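You operate a simulated robot arm through the tools that you are given. There is no shell and no other tool.

Carry out the task below with a simulated robot arm. There is one attempt and no reset: what you move stays moved.

TASK
Start the hoist, run it down, then east, push STOP in and turn the key off.
Fine: in that order; run each a hand's width or more, under half a metre; leave the speed switch.

Only the result counts: the job must be done as asked and must still hold three seconds after the hand-in. Knocking over, shifting, dropping, spilling or breaking anything else fails it.

THE ROBOT
A 7-joint arm with a two-finger parallel gripper on a trunk, on a base that moves. Base frame: it is fixed to the floor where the robot stands at the start and does not move with it; the origin is under the middle of the robot, x ahead of it, y to its left, z up. Readings come in mm, rad, newtons and seconds.
It reaches about 1112 mm from its shoulder. Its first joint turns from -2.897 to 2.897 rad. Places, roughly: key switch [600, 0, 1100]; mushroom button [700, -200, 1300]; speed switch [600, -100, 1100]. Payload 3.43 kg.
Tool frame: the origin (TCP) lies between the finger pads and is the grasp point; the fingertips stand 34 mm ahead of it; z points along the fingers, y is the line along which they close. The gripper opens to 128 mm. The fingers are 24 mm wide and 12 mm thick; the gripper's body (48 by 130 mm) begins 96 mm behind the TCP.
Orientation is told as [roll, pitch, yaw] about the base's x, y, z axes, in that order, counted from this pose: with the fingers straight down and closing along the base's y, the tool's x points along the base's -x, its y along +y and its z along -z.

THE INTERFACE
- The arm moves only by the tool move_arm. Its argument "targets" is a list of rows, each a list of 3 entries, a list of its own where there are three numbers: the shift along the tool's x, y, z in units of 250 mm (1.0 is 250 mm), then the turn, a rotation vector about the tool's x, y, z in units of 180 degrees (1.0 is 180 degrees), then the opening, from 0 (shut) to 1 (fully open). In form: [[[dx, dy, dz], [rx, ry, rz], grip], ...]. A call has 1 to 20 rows; each row is the pose to reach, as a shift and turn from the pose commanded when the call began, along the tool's axes at that moment. A call with a number of a shift or a turn outside -1 to 1 is refused whole. Rows are played at 5 a second. More than 50 mm and 0.15 rad between two rows, or a gripper value outside its range, and nothing of the call is played. A pose out of reach is approached as far as the arm can. The call stops where the force on the tool passes 60 N (or 10 N more than at its start, if that is more) or the arm is blocked; 0.2 s more then pass. The fingers move at their own pace (about 153 mm/s each) and stop on an object; they squeeze with about 33 N. The grip force told is the motor's: it shows also when the fingers shut on nothing. Time passes only in rows, and 0.2 s behind the last, so rows that repeat a pose let the fingers close. The reply holds the time, the measured pose of the TCP, the force on the tool along the base axes, the opening and the grip force, in the units named above and with some noise, with the torque about the TCP (base axes, N m) and any sound that the robot's microphone picked up.
- Cameras (640 x 400 px; columns grow to the right, rows downward): "scene" is now at [193.3, 197.1, 1400.4]; the picture's right is [-0.52, -0.85, 0.01], its down [-0.31, 0.18, -0.93] and it looks along [0.79, -0.49, -0.36] (base axes); focal length 262 px, centre (320, 200). "wrist" rides on the gripper at [76, -11, -160] in the tool frame; the picture's right is [0.15, 0.99, 0.00], its down [-0.88, 0.13, -0.46] and it looks along [-0.45, 0.07, 0.89] (tool axes); focal length 234 px, centre (320, 200). There is no depth. A picture from a camera that has moved, and an enlarged one, comes with that camera's place and axes in the base frame and with its lens. The place of the scene camera against the robot may be out by one fixed shift of up to 12 mm in any direction.
- grab_frame(camera): a new picture of that camera. No time passes.
- steer(legs): drives the robot by 1 to 6 legs, each [ahead, turn to the left] in mm and rad, along the robot's own axes; the way and the turn of a leg run together, so that a leg with both is an arc; at most 1500 mm and 3.142 rad a leg. The arm and the cameras ride along, it lands a little off, and it stops where it bumps. It gives what a move gives.
- pan_tilt(pan, tilt): turns the head with the scene camera to pan (to the left, within 2.094 rad either way) and tilt (down, from -0.506 to 1.204), counted from straight ahead of the robot. It gives what a move gives.
- close_up(camera, box): a new picture of the part [left, top, right, bottom] of that camera's present view, enlarged. No time passes.
- finish_job(): hands the job in; it is judged then, once.

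Places have to be worked out from the pictures, the camera data and where the tool is seen. Open the gripper and draw the arm clear of the work before you hand the job in, unless the task says otherwise.

The tools are called after "Request:" as a command line: name --argument value ..., lists and objects as JSON in quotes. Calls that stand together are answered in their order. move_arm: Moves the arm, as the interface text tells. Its arguments: {"type":"object","properties":{"targets":{"type":"array"}},"required":["targets"]} The other tools are called the same way: steer (legs) drives the base; pan_tilt (pan, tilt) turns the head that bears the scene camera; grab_frame (camera) takes a picture; close_up (camera, box) takes an enlarged picture of a part of a camera's view; finish_job () hands the job in.

At the start:

```text
clock: 0.0
tool_pos: [550.6, -302.8, 998.2]
tcp_rot: [0.0, 0.001, -0.003]
wrist_force: [0.3, -0.1, -0.7]
wrist_torque: [0.01, 0.02, 0.03]
gripper_width: 127.8
grip_force: 0.0
robot x, y, heading: [0.1, 6.2, -0.0]
head pan, tilt (commanded): [-0.552, 0.36]
```

scene: 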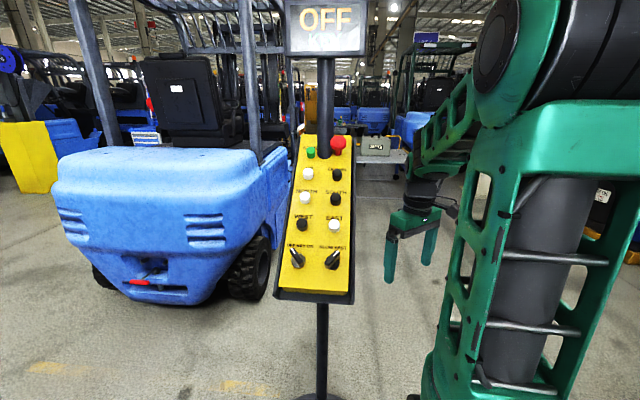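
wrist: 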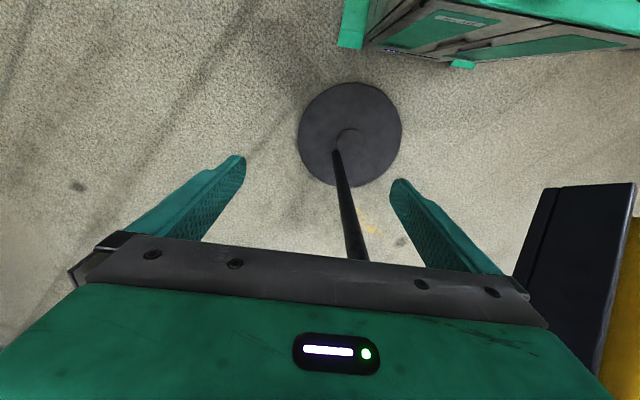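

I see a yellow pendant panel on a stand with a green button, a red mushroom, six push buttons and two rotary switches. I zoom in to read the labels.

Request:
close_up --camera "scene" --box '[265, 120, 375, 220]'

Request:
close_up --camera "scene" --box '[265, 210, 375, 310]'

Request:
close_up --camera "scene" --box '[270, 0, 380, 70]'

```text
4.00 times, centred on (320, 170) of scene
camera zoom: at [193.3, 197.1, 1400.4], right [-0.52, -0.85, 0.01], down [-0.31, 0.18, -0.93], along [0.79, -0.49, -0.36], focal length 1047 px, centre (320, 320)
```

zoom: 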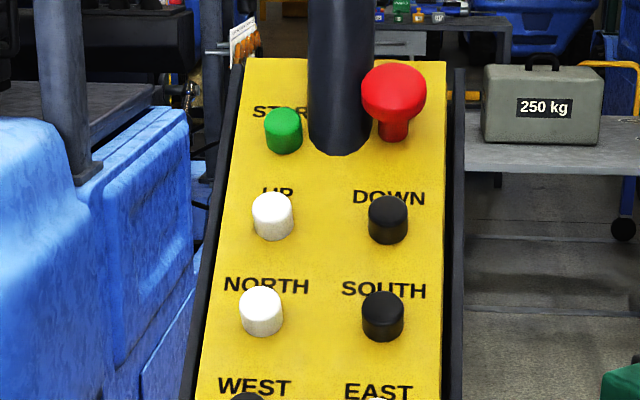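

```text
4.00 times, centred on (320, 260) of scene
camera zoom: at [193.3, 197.1, 1400.4], right [-0.52, -0.85, 0.01], down [-0.31, 0.18, -0.93], along [0.79, -0.49, -0.36], focal length 1047 px, centre (320, -40)
```

zoom: 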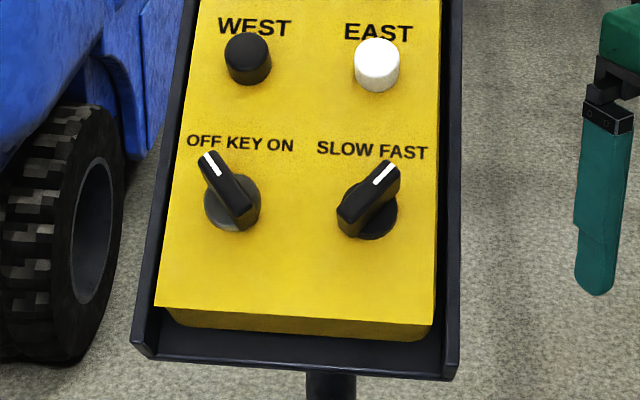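

```text
5.71 times, centred on (325, 35) of scene
camera zoom: at [193.3, 197.1, 1400.4], right [-0.52, -0.85, 0.01], down [-0.31, 0.18, -0.93], along [0.79, -0.49, -0.36], focal length 1496 px, centre (291, 1143)
```

zoom: 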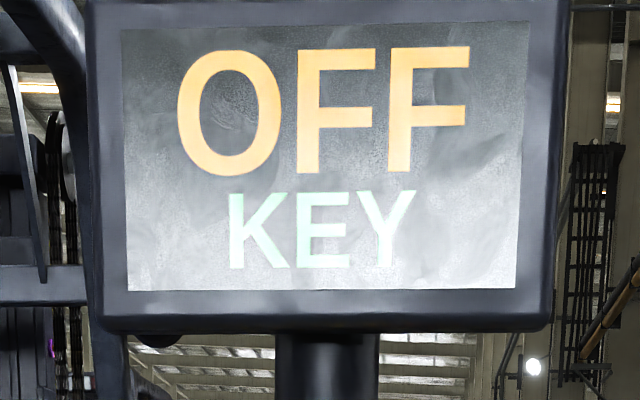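

The key is at OFF, the speed is on FAST, and the panel slopes back and faces the robot. I back the arm away from the panel, then lift it and begin turning it to face the panel.

Request:
move_arm --targets '[[[0.18, 0, 0], [0, 0, 0], 0.5], [[0.36, 0, 0], [0, 0, 0], 0.2], [[0.54, 0, 0], [0, 0, 0], 0], [[0.6, 0.05, -0.14], [0.0109, -0.0349, 0.0225], 0], [[0.6, 0.1, -0.3], [0.0219, -0.0698, 0.0449], 0], [[0.6, 0.15, -0.46], [0.0328, -0.1046, 0.0674], 0], [[0.6, 0.2, -0.62], [0.0438, -0.1395, 0.0898], 0]]'

```text
clock: 1.6
tool_pos: [386.5, -250.6, 1159.2]
tcp_rot: [-0.074, -0.465, -0.273]
wrist_force: [0.1, 0.0, -1.6]
wrist_torque: [0.05, 0.08, -0.03]
gripper_width: 0.1
grip_force: 32.7
robot x, y, heading: [5.1, 7.2, 0.004]
head pan, tilt (commanded): [-0.552, 0.36]
```

The arm went there cleanly and the gripper is shut. I take both pictures.

Request:
grab_frame --camera "scene"

Request:
grab_frame --camera "wrist"

```text
taken
camera scene: at [193.6, 196.9, 1400.4], right [-0.52, -0.85, 0.01], down [-0.31, 0.18, -0.93], along [0.79, -0.49, -0.36], focal length 262 px, centre (320, 200)
```

scene: 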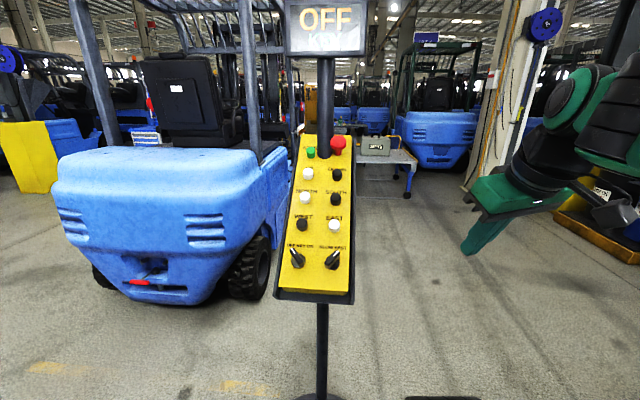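

```text
taken
camera wrist: at [253.1, -212.4, 1267.9], right [0.17, 0.98, -0.13], down [0.61, 0.0, 0.79], along [0.77, -0.22, -0.6], focal length 234 px, centre (320, 200)
```

wrist: 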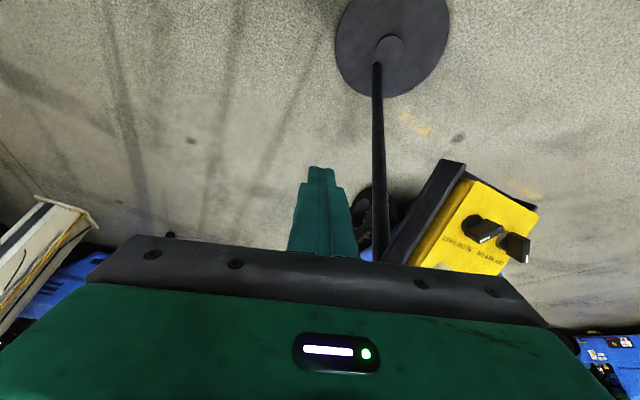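

The wrist camera sees the bottom of the panel upside down. I enlarge it for triangulation.

Request:
close_up --camera "wrist" --box '[400, 150, 560, 290]'

Request:
close_up --camera "scene" --box '[280, 120, 370, 180]'

```text
2.86 times, centred on (480, 220) of wrist
camera zoom: at [253.1, -212.4, 1267.9], right [0.17, 0.98, -0.13], down [0.61, 0.0, 0.79], along [0.77, -0.22, -0.6], focal length 669 px, centre (-137, 143)
```

zoom: 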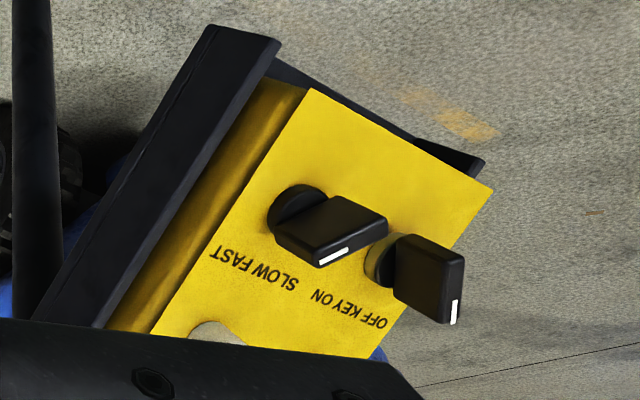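

```text
6.67 times, centred on (325, 150) of scene
camera zoom: at [193.6, 196.9, 1400.4], right [-0.52, -0.85, 0.01], down [-0.31, 0.18, -0.93], along [0.79, -0.49, -0.36], focal length 1745 px, centre (287, 533)
```

zoom: 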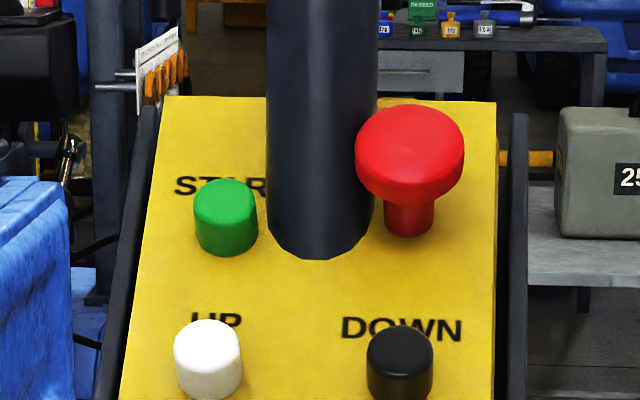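

From two rays, the key switch is near [619, -14, 1070] and the speed switch near [574, -70, 1071]. That puts the panel's inward yaw at about -39°. I swing the gripper left, in front of the panel and facing it.

Request:
move_arm --targets '[[[0.003, 0.154, -0.041], [0.0086, -0.0167, 0.0185], 0], [[0.007, 0.308, -0.082], [0.0172, -0.0335, 0.0369], 0], [[0.01, 0.462, -0.124], [0.0258, -0.0502, 0.0554], 0], [[0.013, 0.616, -0.165], [0.0343, -0.0669, 0.0738], 0], [[0.017, 0.77, -0.206], [0.0429, -0.0837, 0.0923], 0], [[0.02, 0.924, -0.2475], [0.0515, -0.1004, 0.1107], 0], [[0.02, 0.924, -0.2475], [0.0515, -0.1004, 0.1107], 0]]'

Request:
grab_frame --camera "scene"

Request:
grab_frame --camera "wrist"

```text
clock: 3.4
tool_pos: [456.0, -19.8, 1169.9]
tcp_rot: [-0.075, -0.638, -0.673]
wrist_force: [-0.4, 0.3, 0.2]
wrist_torque: [0.0, 0.0, 0.02]
gripper_width: 0.4
grip_force: 32.5
robot x, y, heading: [3.0, 5.8, 0.003]
head pan, tilt (commanded): [-0.552, 0.36]
stopped in row 7: the arm was blocked; the commanded pose is now the measured one
```

```text
taken
camera scene: at [203.6, 218.5, 1395.5], right [-0.52, -0.85, 0.03], down [-0.32, 0.17, -0.93], along [0.79, -0.5, -0.36], focal length 262 px, centre (320, 200)
```

scene: 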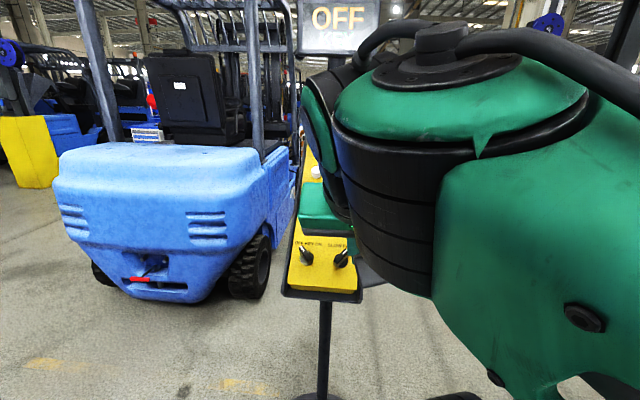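

```text
taken
camera wrist: at [334.7, 77.6, 1254.2], right [0.56, 0.82, -0.15], down [0.45, -0.15, 0.88], along [0.7, -0.56, -0.45], focal length 234 px, centre (320, 200)
```

wrist: 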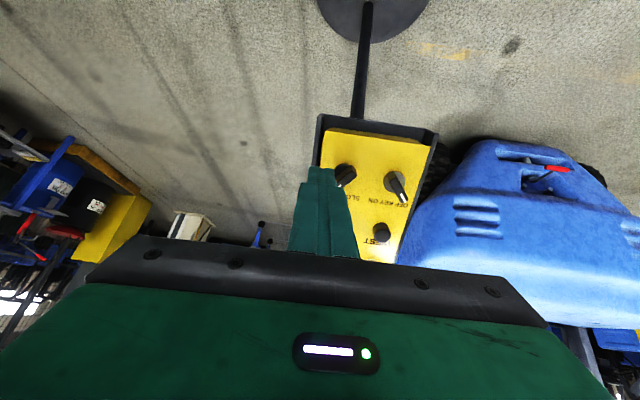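

The arm was blocked, and the scene camera shifted about 20 mm, so the arm is pressing on the head. I back it off to the right before anything else.

Request:
move_arm --targets '[[[-0.075, -0.113, 0.064], [0, 0, 0], 0], [[-0.15, -0.226, 0.128], [0, 0, 0], 0], [[-0.225, -0.338, 0.193], [0, 0, 0], 0], [[-0.3, -0.451, 0.257], [0, 0, 0], 0], [[-0.3, -0.451, 0.257], [0, 0, 0], 0]]'

Request:
grab_frame --camera "scene"

```text
clock: 4.6
tool_pos: [440.3, -181.0, 1179.7]
tcp_rot: [-0.037, -0.673, -0.674]
wrist_force: [-0.2, 0.5, -0.3]
wrist_torque: [0.01, -0.01, -0.05]
gripper_width: 0.0
grip_force: 32.5
robot x, y, heading: [2.3, 7.2, -0.002]
head pan, tilt (commanded): [-0.552, 0.36]
```

```text
taken
camera scene: at [193.1, 197.2, 1400.4], right [-0.52, -0.85, 0.01], down [-0.31, 0.18, -0.93], along [0.79, -0.49, -0.36], focal length 262 px, centre (320, 200)
```

scene: 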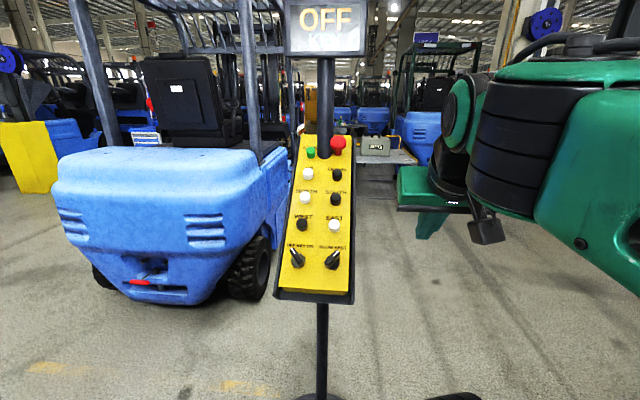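

The head has sprung back to its place. I want the robot to face the panel squarely, so I look around for free floor before driving.

Request:
pan_tilt --pan 0.9 --tilt 0.5

Request:
grab_frame --camera "scene"

Request:
pan_tilt --pan 2.09 --tilt 0.5

Request:
grab_frame --camera "scene"

Request:
pan_tilt --pan -2.09 --tilt 0.5

Request:
grab_frame --camera "scene"

```text
clock: 6.2
tool_pos: [441.2, -182.3, 1179.1]
tcp_rot: [-0.036, -0.671, -0.676]
wrist_force: [-0.3, -0.2, 0.3]
wrist_torque: [0.0, 0.01, 0.01]
gripper_width: 0.1
grip_force: 33.3
robot x, y, heading: [4.4, 7.5, 0.0]
head pan, tilt (commanded): [0.901, 0.499]
```

```text
taken
camera scene: at [170.3, 317.1, 1387.9], right [0.78, -0.62, -0.01], down [-0.31, -0.37, -0.87], along [0.54, 0.69, -0.49], focal length 262 px, centre (320, 200)
```

scene: 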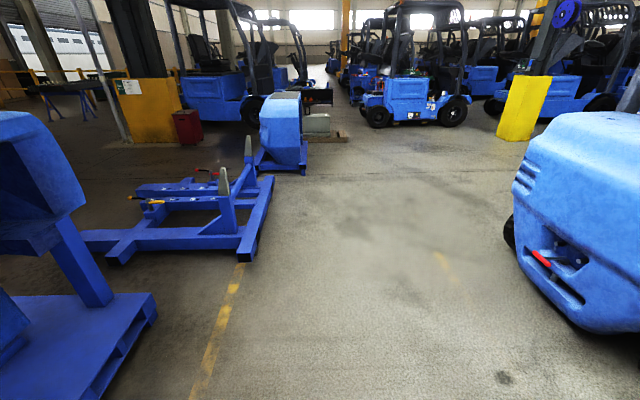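

```text
clock: 7.6
tool_pos: [441.3, -181.7, 1178.0]
tcp_rot: [-0.036, -0.67, -0.677]
wrist_force: [0.3, 0.1, 0.9]
wrist_torque: [-0.02, 0.02, -0.02]
gripper_width: 0.0
grip_force: 33.2
robot x, y, heading: [2.2, 3.6, -0.004]
head pan, tilt (commanded): [2.089, 0.499]
```

```text
taken
camera scene: at [68.7, 325.0, 1389.3], right [0.87, 0.49, -0.01], down [0.22, -0.42, -0.88], along [-0.44, 0.76, -0.47], focal length 262 px, centre (320, 200)
```

scene: 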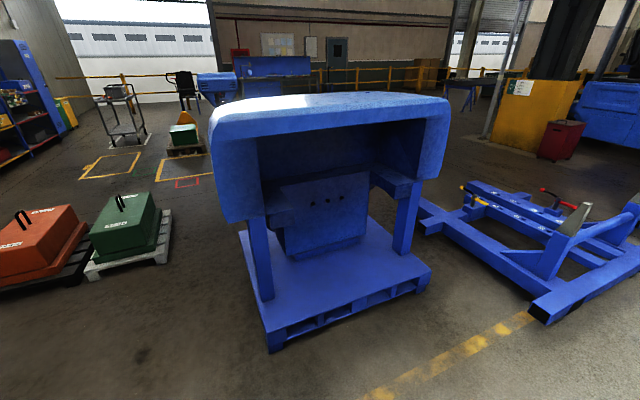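

```text
clock: 10.9
tool_pos: [440.1, -181.7, 1178.9]
tcp_rot: [-0.037, -0.672, -0.676]
wrist_force: [-0.7, -0.3, -0.6]
wrist_torque: [0.01, -0.01, -0.01]
gripper_width: 0.0
grip_force: 33.0
robot x, y, heading: [0.0, 4.9, 0.001]
head pan, tilt (commanded): [-2.089, 0.499]
```

```text
taken
camera scene: at [68.6, 166.8, 1389.3], right [-0.87, 0.5, 0.01], down [0.23, 0.42, -0.88], along [-0.44, -0.76, -0.47], focal length 262 px, centre (320, 200)
```

scene: 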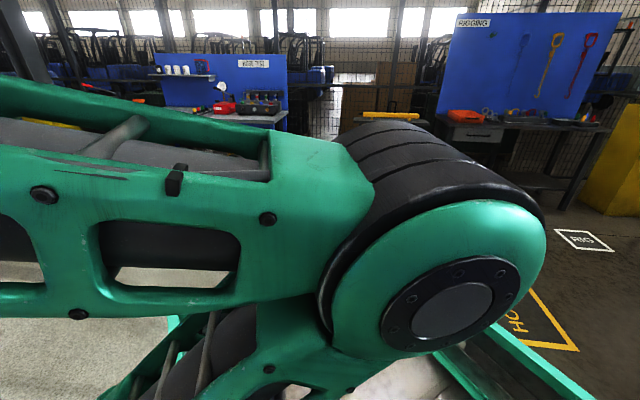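

The floor to the robot's left is free; the blue pallet and the forklift are both more than 850 mm from the spot I want. I tuck the arm in a little before driving.

Request:
move_arm --targets '[[[0.1, -0.105, -0.067], [0, 0, 0], 0], [[0.2, -0.21, -0.134], [0, 0, 0], 0], [[0.25, -0.26, -0.167], [0, 0, 0], 0], [[0.25, -0.26, -0.167], [0, 0, 0], 0]]'

Request:
pan_tilt --pan -0.552 --tilt 0.36

Request:
grab_frame --camera "scene"

```text
clock: 11.9
tool_pos: [367.4, -210.0, 1147.3]
tcp_rot: [-0.065, -0.479, -0.65]
wrist_force: [0.6, 0.7, 0.2]
wrist_torque: [-0.01, -0.01, 0.02]
gripper_width: 0.2
grip_force: 32.8
robot x, y, heading: [2.7, 10.6, -0.005]
head pan, tilt (commanded): [-2.089, 0.499]
stopped in row 4: the arm was blocked; the commanded pose is now the measured one
```

```text
clock: 13.5
tool_pos: [367.8, -208.5, 1147.4]
tcp_rot: [-0.068, -0.483, -0.656]
wrist_force: [-0.2, -0.4, 0.0]
wrist_torque: [0.03, 0.0, 0.0]
gripper_width: 0.0
grip_force: 33.0
robot x, y, heading: [1.1, 8.7, -0.003]
head pan, tilt (commanded): [-0.552, 0.36]
```

```text
taken
camera scene: at [199.6, 186.1, 1401.1], right [-0.52, -0.85, 0.0], down [-0.32, 0.19, -0.93], along [0.79, -0.49, -0.37], focal length 262 px, centre (320, 200)
```

scene: 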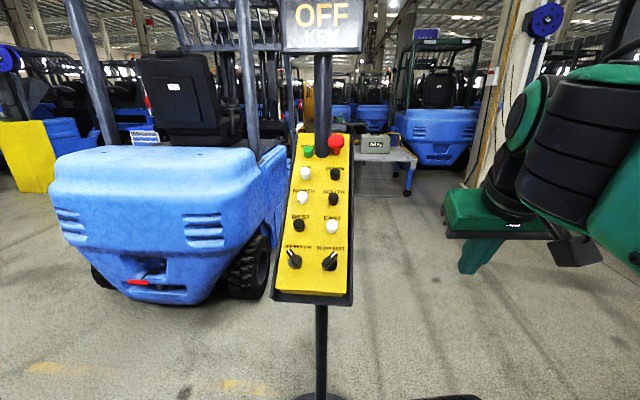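

The arm is touching the robot's own body again, since the head is displaced by about 12 mm. I ease it forward a little to break contact.

Request:
move_arm --targets '[[[-0.08, 0.02, 0.04], [0, 0, 0], 0], [[-0.156, 0.04, 0.079], [0, 0, 0], 0], [[-0.156, 0.04, 0.079], [0, 0, 0], 0]]'

Request:
grab_frame --camera "scene"

```text
clock: 14.3
tool_pos: [398.7, -217.6, 1156.1]
tcp_rot: [-0.069, -0.516, -0.657]
wrist_force: [-1.6, -0.8, 0.1]
wrist_torque: [0.0, 0.01, -0.02]
gripper_width: 0.2
grip_force: 33.9
robot x, y, heading: [0.6, 4.5, -0.001]
head pan, tilt (commanded): [-0.552, 0.36]
```

```text
taken
camera scene: at [193.1, 197.1, 1400.5], right [-0.52, -0.85, 0.01], down [-0.31, 0.18, -0.93], along [0.79, -0.49, -0.36], focal length 262 px, centre (320, 200)
```

scene: 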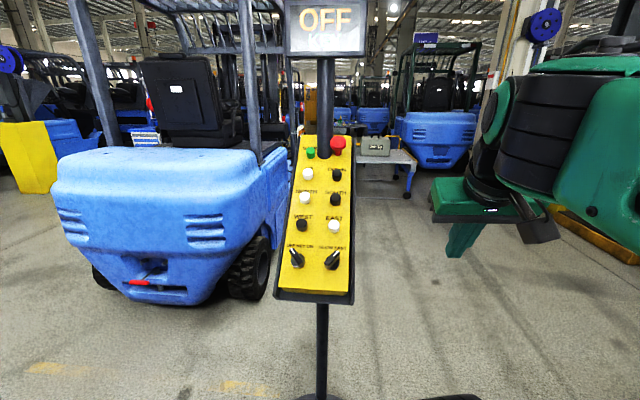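

The head is free again and the tool is about 460 mm from the robot's centre. I drive back a little, turn left, drive to about [122, 440], then turn to face the panel squarely.

Request:
steer --legs '[[-120, 0], [0, 1.067]]'

Request:
grab_frame --camera "scene"

```text
clock: 18.6
tool_pos: [267.3, 242.4, 1156.2]
tcp_rot: [-0.067, -0.515, 0.406]
wrist_force: [-0.6, 0.2, -0.4]
wrist_torque: [-0.03, 0.04, -0.01]
gripper_width: 0.0
grip_force: 33.2
robot x, y, heading: [-109.0, 0.2, 1.065]
head pan, tilt (commanded): [-0.552, 0.36]
```

```text
taken
camera scene: at [-179.8, 261.1, 1400.5], right [0.49, -0.87, 0.01], down [-0.31, -0.18, -0.93], along [0.81, 0.45, -0.36], focal length 262 px, centre (320, 200)
```

scene: 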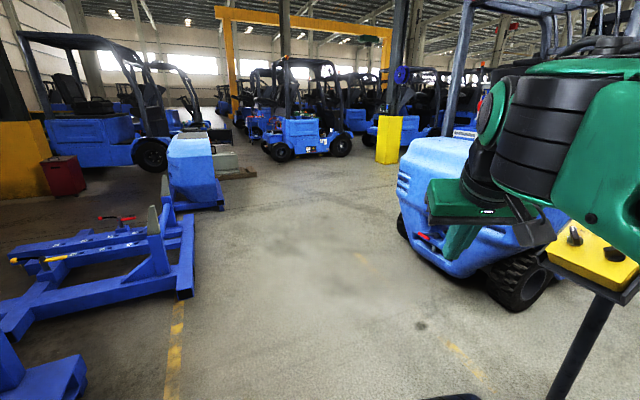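

That landed well, and the way ahead-left is clear floor. Now I drive ahead and turn to face the panel.

Request:
steer --legs '[[495, 0], [0, -1.747]]'

Request:
pan_tilt --pan -0.35 --tilt 0.36

Request:
grab_frame --camera "scene"

Request:
grab_frame --camera "wrist"

```text
clock: 26.4
tool_pos: [287.7, 24.9, 1160.6]
tcp_rot: [-0.058, -0.525, -1.352]
wrist_force: [0.6, -0.2, 0.2]
wrist_torque: [0.0, 0.01, 0.02]
gripper_width: 0.0
grip_force: 32.9
robot x, y, heading: [135.6, 446.1, -0.7]
head pan, tilt (commanded): [-0.552, 0.36]
```

```text
clock: 27.1
tool_pos: [278.9, 34.6, 1164.8]
tcp_rot: [-0.05, -0.535, -1.356]
wrist_force: [0.4, 0.4, 0.5]
wrist_torque: [0.0, -0.01, 0.02]
gripper_width: 0.1
grip_force: 32.6
robot x, y, heading: [140.1, 444.9, -0.693]
head pan, tilt (commanded): [-0.351, 0.36]
```

```text
taken
camera scene: at [422.9, 482.9, 1400.3], right [-0.86, -0.5, 0.0], down [-0.19, 0.31, -0.93], along [0.47, -0.81, -0.36], focal length 262 px, centre (320, 200)
```

scene: 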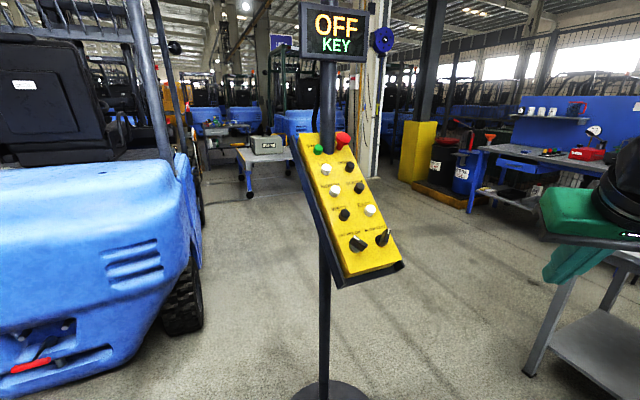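

```text
taken
camera wrist: at [244.2, 178.5, 1263.5], right [0.94, 0.31, -0.12], down [0.26, -0.48, 0.84], along [0.2, -0.82, -0.54], focal length 234 px, centre (320, 200)
```

wrist: 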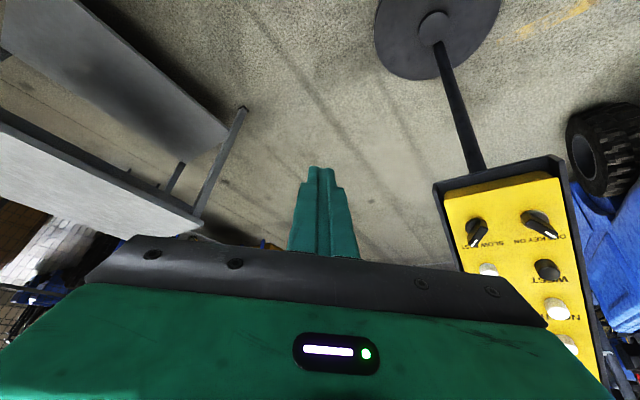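

I now see the panel from its left, with the post vertical. I take enlarged views to triangulate against the first viewpoint.

Request:
close_up --camera "scene" --box '[290, 120, 410, 200]'

Request:
close_up --camera "scene" --box '[300, 190, 420, 290]'

Request:
close_up --camera "wrist" --box '[420, 150, 620, 290]'

```text
5.00 times, centred on (350, 160) of scene
camera zoom: at [422.9, 482.9, 1400.3], right [-0.86, -0.5, 0.0], down [-0.19, 0.31, -0.93], along [0.47, -0.81, -0.36], focal length 1309 px, centre (170, 400)
```

zoom: 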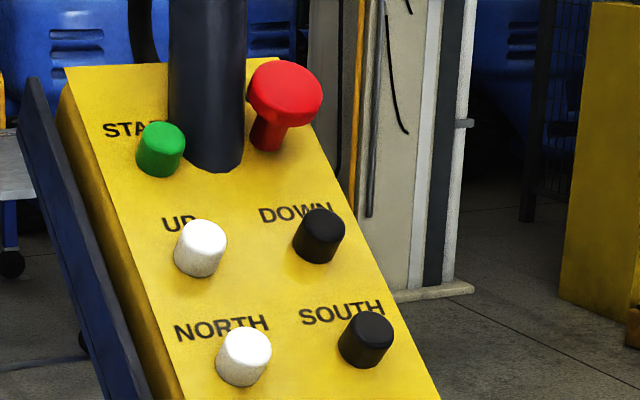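

```text
4.00 times, centred on (360, 240) of scene
camera zoom: at [422.9, 482.9, 1400.3], right [-0.86, -0.5, 0.0], down [-0.19, 0.31, -0.93], along [0.47, -0.81, -0.36], focal length 1047 px, centre (160, 40)
```

zoom: 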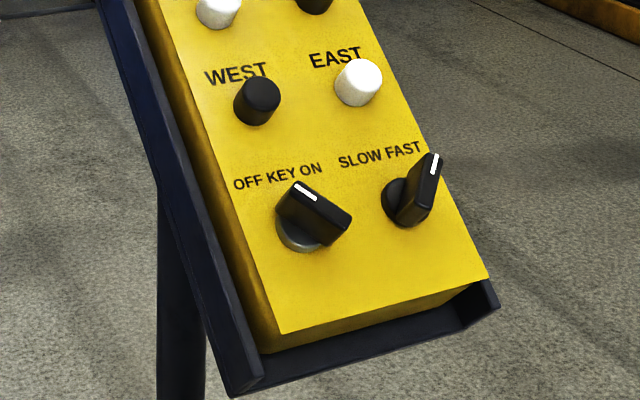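

```text
2.86 times, centred on (520, 220) of wrist
camera zoom: at [244.2, 178.5, 1263.5], right [0.94, 0.31, -0.12], down [0.26, -0.48, 0.84], along [0.2, -0.82, -0.54], focal length 669 px, centre (-251, 143)
```

zoom: 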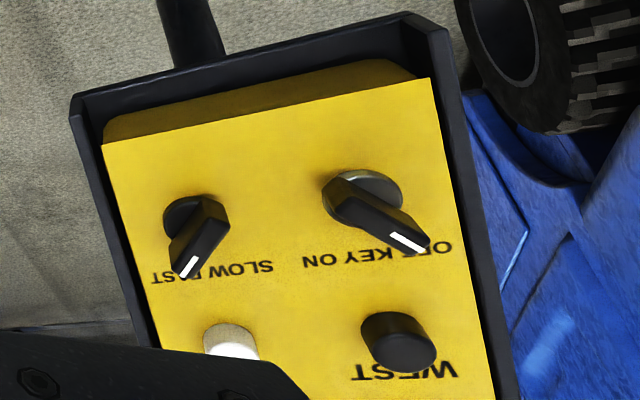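

Triangulating from the two viewpoints gives these places:
- KEY base about [612, -7, 1088] and SPEED [571, -64, 1086]
- EAST cap [615, -99, 1151] and DOWN cap [704, -166, 1236]
- START cap [787, -140, 1279] and STOP cap [740, -195, 1302]

The panel normal is about (-0.49, 0.36, 0.79). I move to a standoff above the key with the tool square to the panel.

Request:
move_arm --targets '[[[-0.037, 0.161, -0.017], [-0.0242, -0.0068, -0.0319], 0], [[-0.074, 0.322, -0.034], [-0.0483, -0.0136, -0.0638], 0], [[-0.111, 0.484, -0.051], [-0.0725, -0.0204, -0.0957], 0], [[-0.148, 0.645, -0.068], [-0.0967, -0.0271, -0.1275], 0], [[-0.185, 0.806, -0.085], [-0.1208, -0.0339, -0.1594], 0], [[-0.222, 0.967, -0.102], [-0.145, -0.0407, -0.1913], 0], [[-0.222, 0.967, -0.102], [-0.145, -0.0407, -0.1913], 0.3], [[-0.222, 0.967, -0.102], [-0.145, -0.0407, -0.1913], 0.3]]'

Request:
grab_frame --camera "scene"

Request:
grab_frame --camera "wrist"

```text
clock: 28.9
tool_pos: [525.1, 48.7, 1206.0]
tcp_rot: [0.001, -0.655, -0.629]
wrist_force: [0.1, -0.3, -0.2]
wrist_torque: [0.01, -0.03, -0.02]
gripper_width: 38.4
grip_force: 0.0
robot x, y, heading: [136.3, 445.2, -0.693]
head pan, tilt (commanded): [-0.351, 0.36]
```

```text
taken
camera scene: at [422.7, 482.9, 1400.4], right [-0.86, -0.5, 0.0], down [-0.19, 0.31, -0.93], along [0.47, -0.81, -0.36], focal length 262 px, centre (320, 200)
```

scene: 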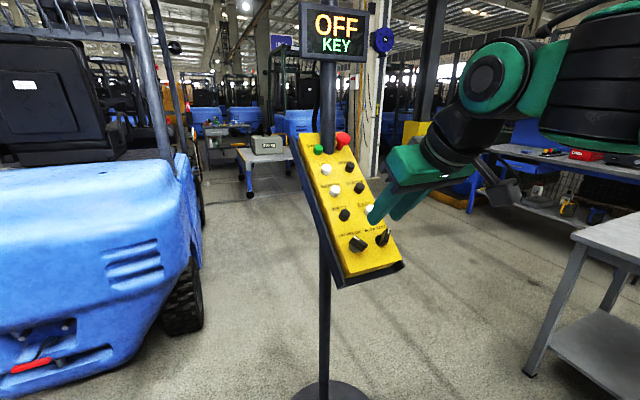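

```text
taken
camera wrist: at [391.2, 131.9, 1286.0], right [0.49, 0.87, -0.09], down [0.42, -0.14, 0.9], along [0.77, -0.47, -0.43], focal length 234 px, centre (320, 200)
```

wrist: 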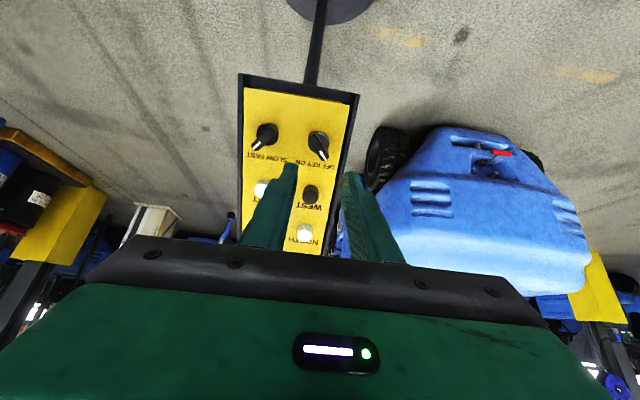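

The tool is now square to the panel at a standoff. I enlarge the wrist view to refine the key handle's place and angle.

Request:
close_up --camera "wrist" --box '[230, 70, 370, 170]'

Request:
close_up --camera "wrist" --box '[230, 150, 370, 250]'

Request:
close_up --camera "scene" --box '[300, 180, 440, 290]'

```text
4.00 times, centred on (300, 120) of wrist
camera zoom: at [391.2, 131.9, 1286.0], right [0.49, 0.87, -0.09], down [0.42, -0.14, 0.9], along [0.77, -0.47, -0.43], focal length 937 px, centre (400, 520)
```

zoom: 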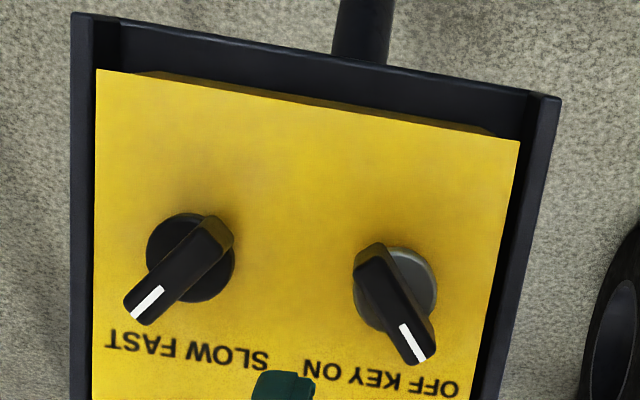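

```text
4.00 times, centred on (300, 200) of wrist
camera zoom: at [391.2, 131.9, 1286.0], right [0.49, 0.87, -0.09], down [0.42, -0.14, 0.9], along [0.77, -0.47, -0.43], focal length 937 px, centre (400, 200)
```

zoom: 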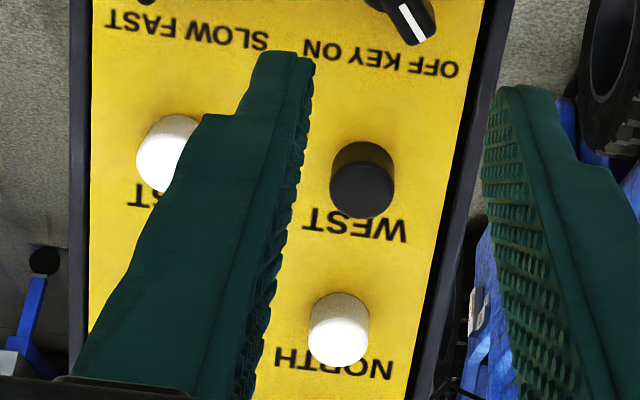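

```text
3.64 times, centred on (370, 235) of scene
camera zoom: at [422.7, 482.9, 1400.4], right [-0.86, -0.5, 0.0], down [-0.19, 0.31, -0.93], along [0.47, -0.81, -0.36], focal length 952 px, centre (138, 73)
```

zoom: 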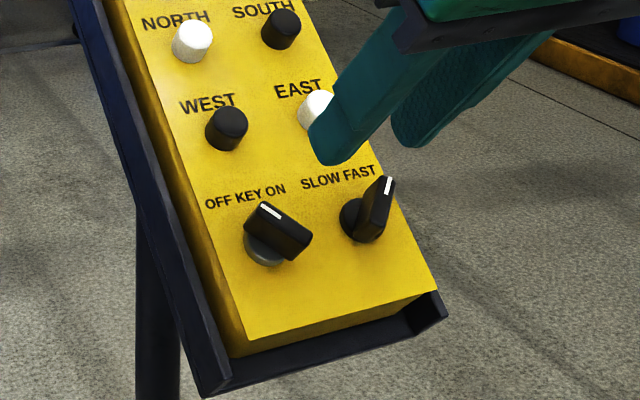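

Both methods agree after a small scene-camera correction: the key axis is near [601, -7, 1079], with its handle about 30° left of the up-panel direction. I turn the tool -30° about its axis and go down to about 50 mm above the panel with the fingers open.

Request:
move_arm --targets '[[[0.002, -0.001, 0.07], [0, 0, -0.042], 0.36], [[0.004, -0.002, 0.14], [0, 0, -0.083], 0.36], [[0.006, -0.003, 0.22], [0, 0, -0.125], 0.36], [[0.009, -0.004, 0.295], [0, 0, -0.1667], 0.36], [[0.009, -0.004, 0.295], [0, 0, -0.1667], 0.36], [[0.009, -0.004, 0.295], [0, 0, -0.1667], 0.36]]'

Request:
close_up --camera "wrist" --box '[220, 50, 420, 250]'

Request:
close_up --camera "scene" --box '[300, 180, 440, 290]'

```text
clock: 30.3
tool_pos: [556.4, 21.1, 1145.2]
tcp_rot: [-0.366, -0.554, 0.002]
wrist_force: [-1.0, 0.2, 0.4]
wrist_torque: [-0.01, 0.01, 0.03]
gripper_width: 45.9
grip_force: 0.0
robot x, y, heading: [138.8, 445.0, -0.695]
head pan, tilt (commanded): [-0.351, 0.36]
```

```text
2.00 times, centred on (320, 150) of wrist
camera zoom: at [412.3, 66.9, 1235.5], right [0.06, 0.92, -0.38], down [0.55, 0.29, 0.79], along [0.83, -0.26, -0.49], focal length 468 px, centre (320, 300)
```

zoom: 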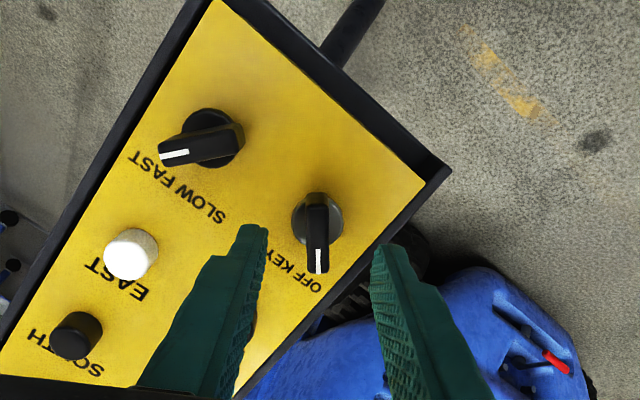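

```text
3.64 times, centred on (370, 235) of scene
camera zoom: at [422.7, 482.9, 1400.4], right [-0.86, -0.5, 0.0], down [-0.19, 0.31, -0.93], along [0.47, -0.81, -0.36], focal length 952 px, centre (138, 73)
```

zoom: 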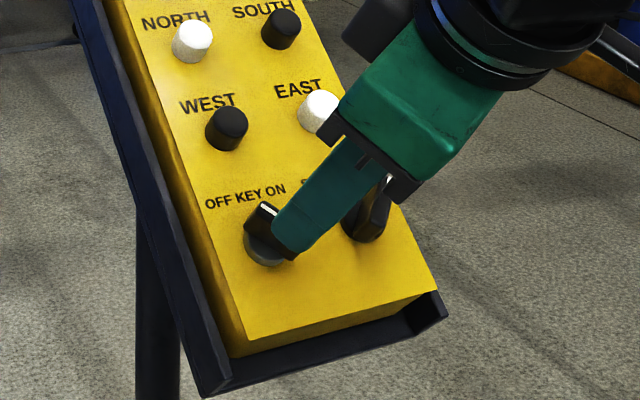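

The handle looks centred and aligned between the fingers. I go down 30 mm in small steps and look again.

Request:
move_arm --targets '[[[0, 0, 0.04], [0, 0, 0], 0.36], [[0, 0, 0.08], [0, 0, 0], 0.36], [[0, 0, 0.12], [0, 0, 0], 0.36], [[0, 0, 0.12], [0, 0, 0], 0.36]]'

Request:
close_up --camera "wrist" --box '[240, 90, 400, 250]'

Request:
close_up --camera "scene" --box '[330, 210, 410, 270]'

```text
clock: 31.3
tool_pos: [572.3, 10.7, 1119.7]
tcp_rot: [-0.366, -0.555, -0.001]
wrist_force: [0.2, -0.3, 0.3]
wrist_torque: [-0.01, 0.01, 0.01]
gripper_width: 46.2
grip_force: 0.0
robot x, y, heading: [140.6, 445.7, -0.687]
head pan, tilt (commanded): [-0.351, 0.36]
```

```text
2.50 times, centred on (320, 170) of wrist
camera zoom: at [427.6, 56.7, 1211.1], right [0.06, 0.92, -0.38], down [0.55, 0.29, 0.79], along [0.83, -0.26, -0.49], focal length 585 px, centre (320, 275)
```

zoom: 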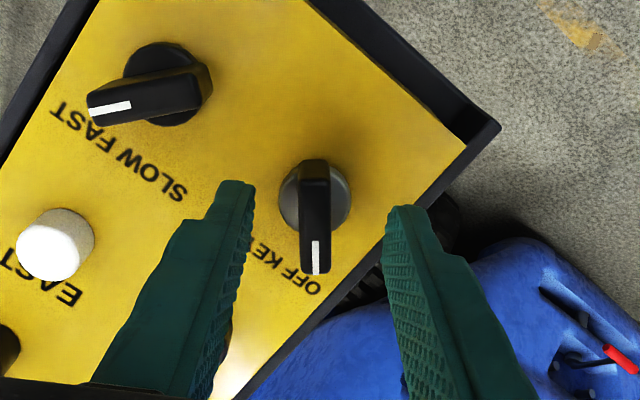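

```text
6.67 times, centred on (370, 240) of scene
camera zoom: at [422.7, 482.9, 1400.4], right [-0.86, -0.5, 0.0], down [-0.19, 0.31, -0.93], along [0.47, -0.81, -0.36], focal length 1745 px, centre (-13, -67)
```

zoom: 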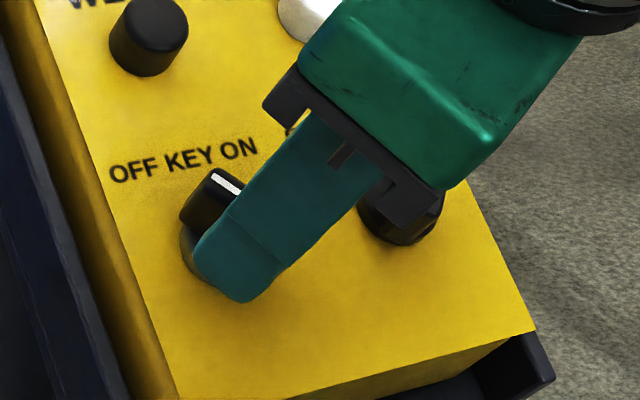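

The tips look about 20 mm above the panel, roughly level with the handle's top. I go down another 11 mm in small steps, shifted 1.5 mm to centre on the handle, and watch the force.

Request:
move_arm --targets '[[[0, -0.006, 0.015], [0, 0, 0], 0.36], [[0, -0.006, 0.03], [0, 0, 0], 0.36], [[0, -0.006, 0.044], [0, 0, 0], 0.36], [[0, -0.006, 0.044], [0, 0, 0], 0.36]]'

Request:
close_up --camera "scene" --box '[330, 210, 410, 270]'

Request:
close_up --camera "wrist" --box '[240, 90, 400, 250]'

```text
clock: 32.3
tool_pos: [576.5, 5.5, 1112.7]
tcp_rot: [-0.366, -0.553, 0.001]
wrist_force: [0.1, 1.2, -0.3]
wrist_torque: [-0.02, 0.01, -0.02]
gripper_width: 46.4
grip_force: 0.0
robot x, y, heading: [136.8, 447.0, -0.69]
head pan, tilt (commanded): [-0.351, 0.36]
```

```text
6.67 times, centred on (370, 240) of scene
camera zoom: at [422.7, 482.9, 1400.4], right [-0.86, -0.5, 0.0], down [-0.19, 0.31, -0.93], along [0.47, -0.81, -0.36], focal length 1745 px, centre (-13, -67)
```

zoom: 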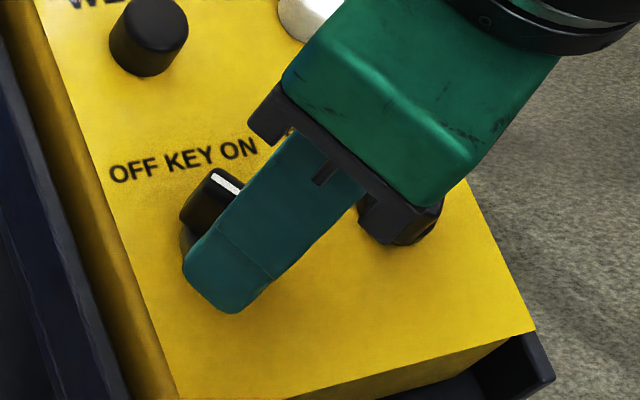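

```text
2.50 times, centred on (320, 170) of wrist
camera zoom: at [433.0, 51.8, 1202.6], right [0.06, 0.92, -0.38], down [0.55, 0.28, 0.79], along [0.83, -0.26, -0.49], focal length 585 px, centre (320, 275)
```

zoom: 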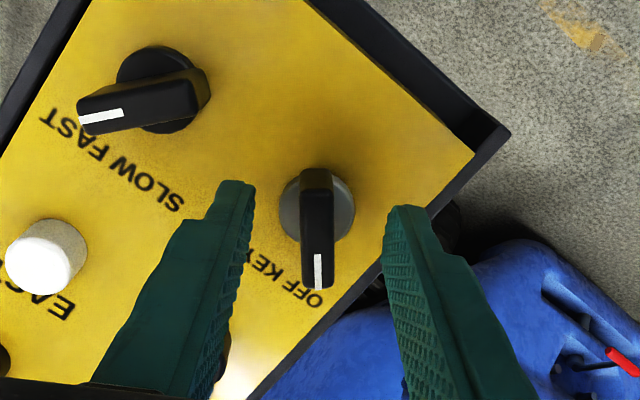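

No contact force yet and the handle sits between the fingers. I close the gripper on the handle.

Request:
move_arm --targets '[[[0, 0, 0], [0, 0, 0], 0], [[0, 0, 0], [0, 0, 0], 0], [[0, 0, 0], [0, 0, 0], 0]]'

Request:
close_up --camera "scene" --box '[330, 210, 410, 270]'

Request:
close_up --camera "wrist" --box '[240, 90, 400, 250]'

```text
clock: 33.1
tool_pos: [577.3, 5.1, 1112.3]
tcp_rot: [-0.366, -0.554, -0.002]
wrist_force: [-1.1, -1.2, -0.6]
wrist_torque: [-0.24, 0.11, -0.15]
gripper_width: 11.9
grip_force: 32.8
robot x, y, heading: [134.9, 443.6, -0.692]
head pan, tilt (commanded): [-0.351, 0.36]
```

```text
6.67 times, centred on (370, 240) of scene
camera zoom: at [422.7, 482.8, 1400.4], right [-0.86, -0.5, 0.0], down [-0.19, 0.31, -0.93], along [0.47, -0.81, -0.36], focal length 1745 px, centre (-13, -67)
```

zoom: 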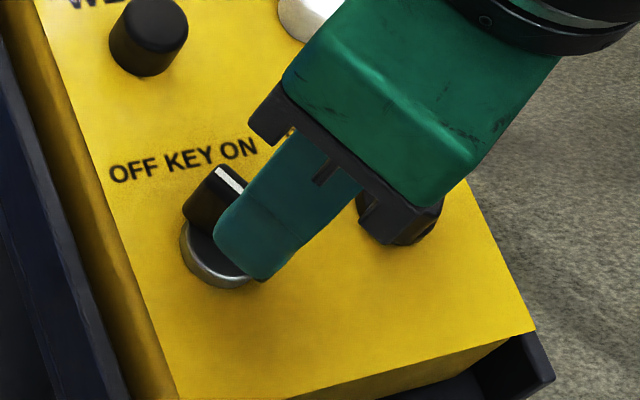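

```text
2.50 times, centred on (320, 170) of wrist
camera zoom: at [432.9, 51.7, 1202.6], right [0.06, 0.92, -0.38], down [0.55, 0.28, 0.79], along [0.83, -0.26, -0.49], focal length 585 px, centre (320, 275)
```

zoom: 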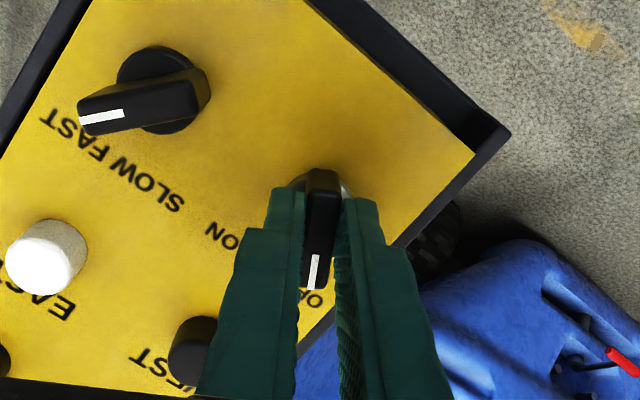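

Width is 11.9 mm, so the handle is held by the fingertips above the collar. I turn the tool +60° (clockwise) about its axis.

Request:
move_arm --targets '[[[0, 0, 0], [0, 0, 0.042], 0], [[0, 0, 0], [0, 0, 0.083], 0], [[0, 0, 0], [0, 0, 0.125], 0], [[0, 0, 0], [0, 0, 0.167], 0], [[0, 0, 0], [0, 0, 0.208], 0], [[0, 0, 0], [0, 0, 0.25], 0], [[0, 0, 0], [0, 0, 0.292], 0], [[0, 0, 0], [0, 0, 0.333], 0], [[0, 0, 0], [0, 0, 0.333], 0]]'

Request:
grab_frame --camera "scene"

Request:
close_up --camera "wrist" --box '[240, 90, 400, 250]'

```text
clock: 35.1
tool_pos: [581.3, 8.1, 1112.9]
tcp_rot: [0.365, -0.555, -1.247]
wrist_force: [27.8, 38.0, -0.1]
wrist_torque: [0.97, -0.27, 0.95]
gripper_width: 12.0
grip_force: 32.9
robot x, y, heading: [138.0, 443.9, -0.693]
head pan, tilt (commanded): [-0.351, 0.36]
```

```text
taken
camera scene: at [424.1, 484.5, 1400.0], right [-0.86, -0.5, 0.01], down [-0.19, 0.31, -0.93], along [0.47, -0.81, -0.36], focal length 262 px, centre (320, 200)
```

scene: 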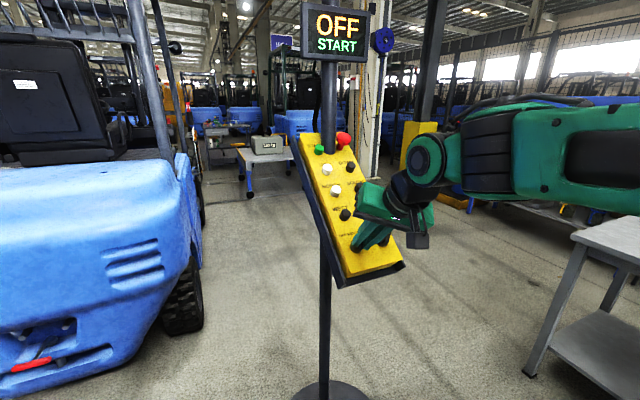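

```text
2.50 times, centred on (320, 170) of wrist
camera zoom: at [472.4, 120.9, 1196.0], right [0.78, 0.59, 0.22], down [0.12, -0.49, 0.87], along [0.62, -0.65, -0.45], focal length 585 px, centre (320, 275)
```

zoom: 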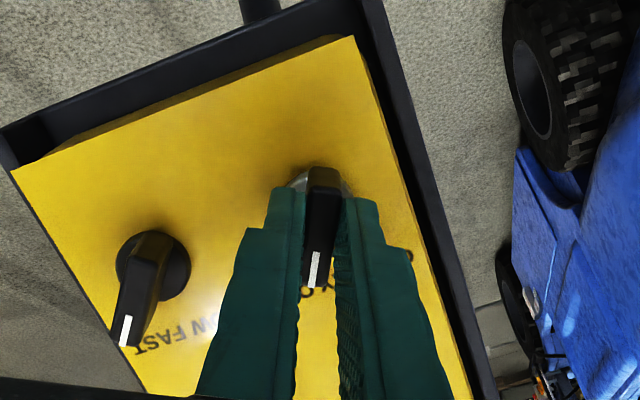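

The display changed from KEY to START, so the key is on. I relieve the side load, open the fingers and retreat along the normal.

Request:
move_arm --targets '[[[0.002, 0.01, 0], [0, 0, 0], 0], [[0.004, 0.02, 0], [0, 0, 0], 0], [[0.004, 0.02, 0], [0, 0, 0], 0.36], [[0.004, 0.02, 0], [0, 0, 0], 0.36], [[0.004, 0.02, -0.1], [0, 0, 0], 0.36], [[0.004, 0.02, -0.25], [0, 0, 0], 0.36], [[0.004, 0.02, -0.4], [0, 0, 0], 0.36], [[0.004, 0.02, -0.4], [0, 0, 0], 0]]'

Request:
grab_frame --camera "scene"

Request:
close_up --camera "wrist" --box '[200, 50, 440, 250]'

```text
clock: 36.9
tool_pos: [533.4, 43.2, 1194.4]
tcp_rot: [0.366, -0.555, -1.257]
wrist_force: [-1.1, 0.7, -0.7]
wrist_torque: [0.0, -0.01, -0.01]
gripper_width: 0.0
grip_force: 32.8
robot x, y, heading: [139.7, 446.5, -0.691]
head pan, tilt (commanded): [-0.351, 0.36]
```

```text
taken
camera scene: at [422.7, 482.9, 1400.4], right [-0.86, -0.5, 0.0], down [-0.19, 0.31, -0.93], along [0.47, -0.81, -0.36], focal length 262 px, centre (320, 200)
```

scene: 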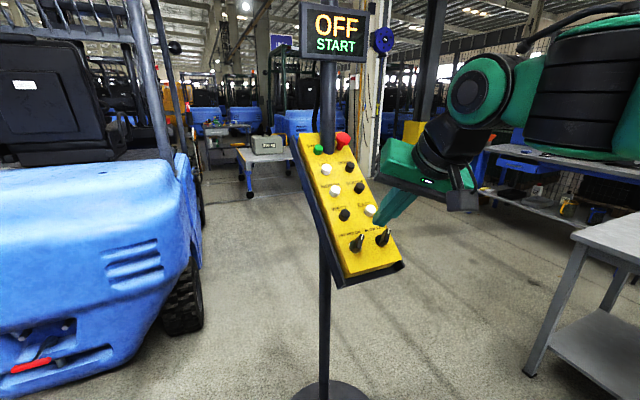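

```text
2.00 times, centred on (320, 150) of wrist
camera zoom: at [427.0, 156.8, 1277.5], right [0.78, 0.58, 0.22], down [0.12, -0.49, 0.87], along [0.61, -0.65, -0.45], focal length 468 px, centre (320, 300)
```

zoom: 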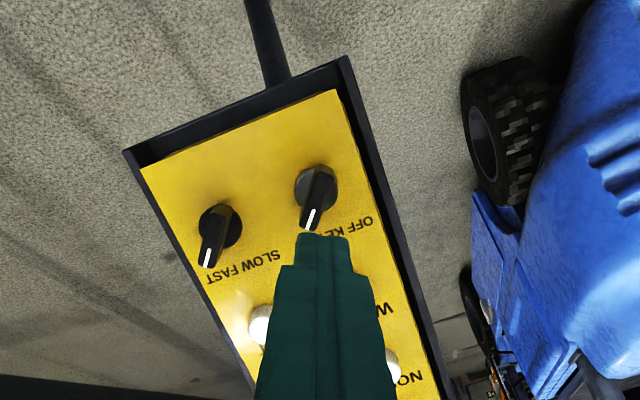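

The key is at ON, with its handle parallel to the speed handle. With the key axis as reference, the corrected panel grid fits to about 2 mm and puts the START cap near [783, -145, 1270]. I move up the panel and turn the tool back square.

Request:
move_arm --targets '[[[-0.103, 0.058, 0], [0, 0, -0.0333], 0], [[-0.205, 0.115, 0], [0, 0, -0.0667], 0], [[-0.308, 0.173, 0], [0, 0, -0.1], 0], [[-0.41, 0.23, 0], [0, 0, -0.1333], 0], [[-0.513, 0.288, 0], [0, 0, -0.1667], 0], [[-0.513, 0.288, 0], [0, 0, -0.1667], 0]]'

Request:
grab_frame --camera "scene"

Request:
grab_frame --camera "wrist"

```text
clock: 38.3
tool_pos: [627.0, -25.7, 1280.8]
tcp_rot: [-0.001, -0.654, -0.625]
wrist_force: [-0.5, -0.7, 0.4]
wrist_torque: [0.01, -0.03, -0.02]
gripper_width: 0.0
grip_force: 32.9
robot x, y, heading: [140.0, 445.0, -0.69]
head pan, tilt (commanded): [-0.351, 0.36]
```

```text
taken
camera scene: at [422.7, 482.9, 1400.4], right [-0.86, -0.5, 0.0], down [-0.19, 0.31, -0.93], along [0.47, -0.81, -0.36], focal length 262 px, centre (320, 200)
```

scene: 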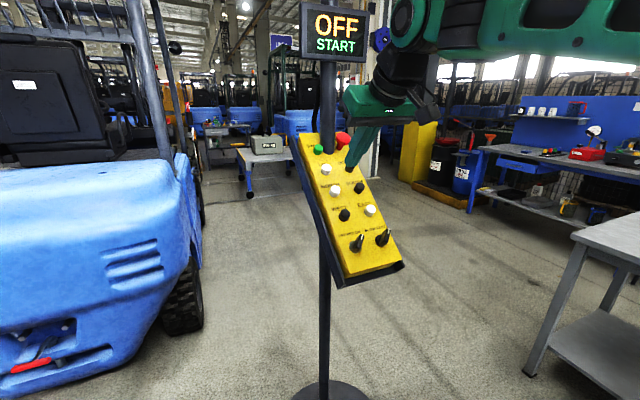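

```text
taken
camera wrist: at [493.8, 58.3, 1362.2], right [0.49, 0.87, -0.09], down [0.42, -0.14, 0.9], along [0.77, -0.47, -0.43], focal length 234 px, centre (320, 200)
```

wrist: 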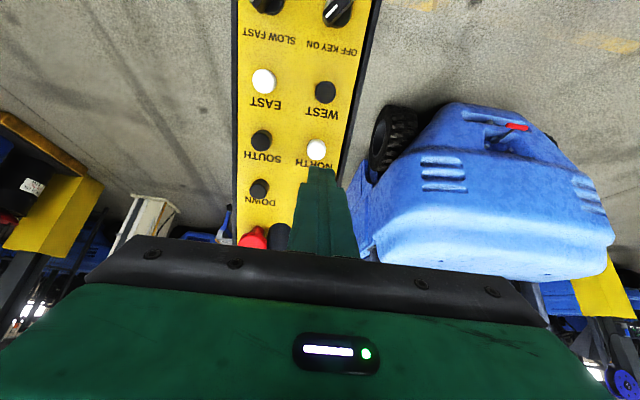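

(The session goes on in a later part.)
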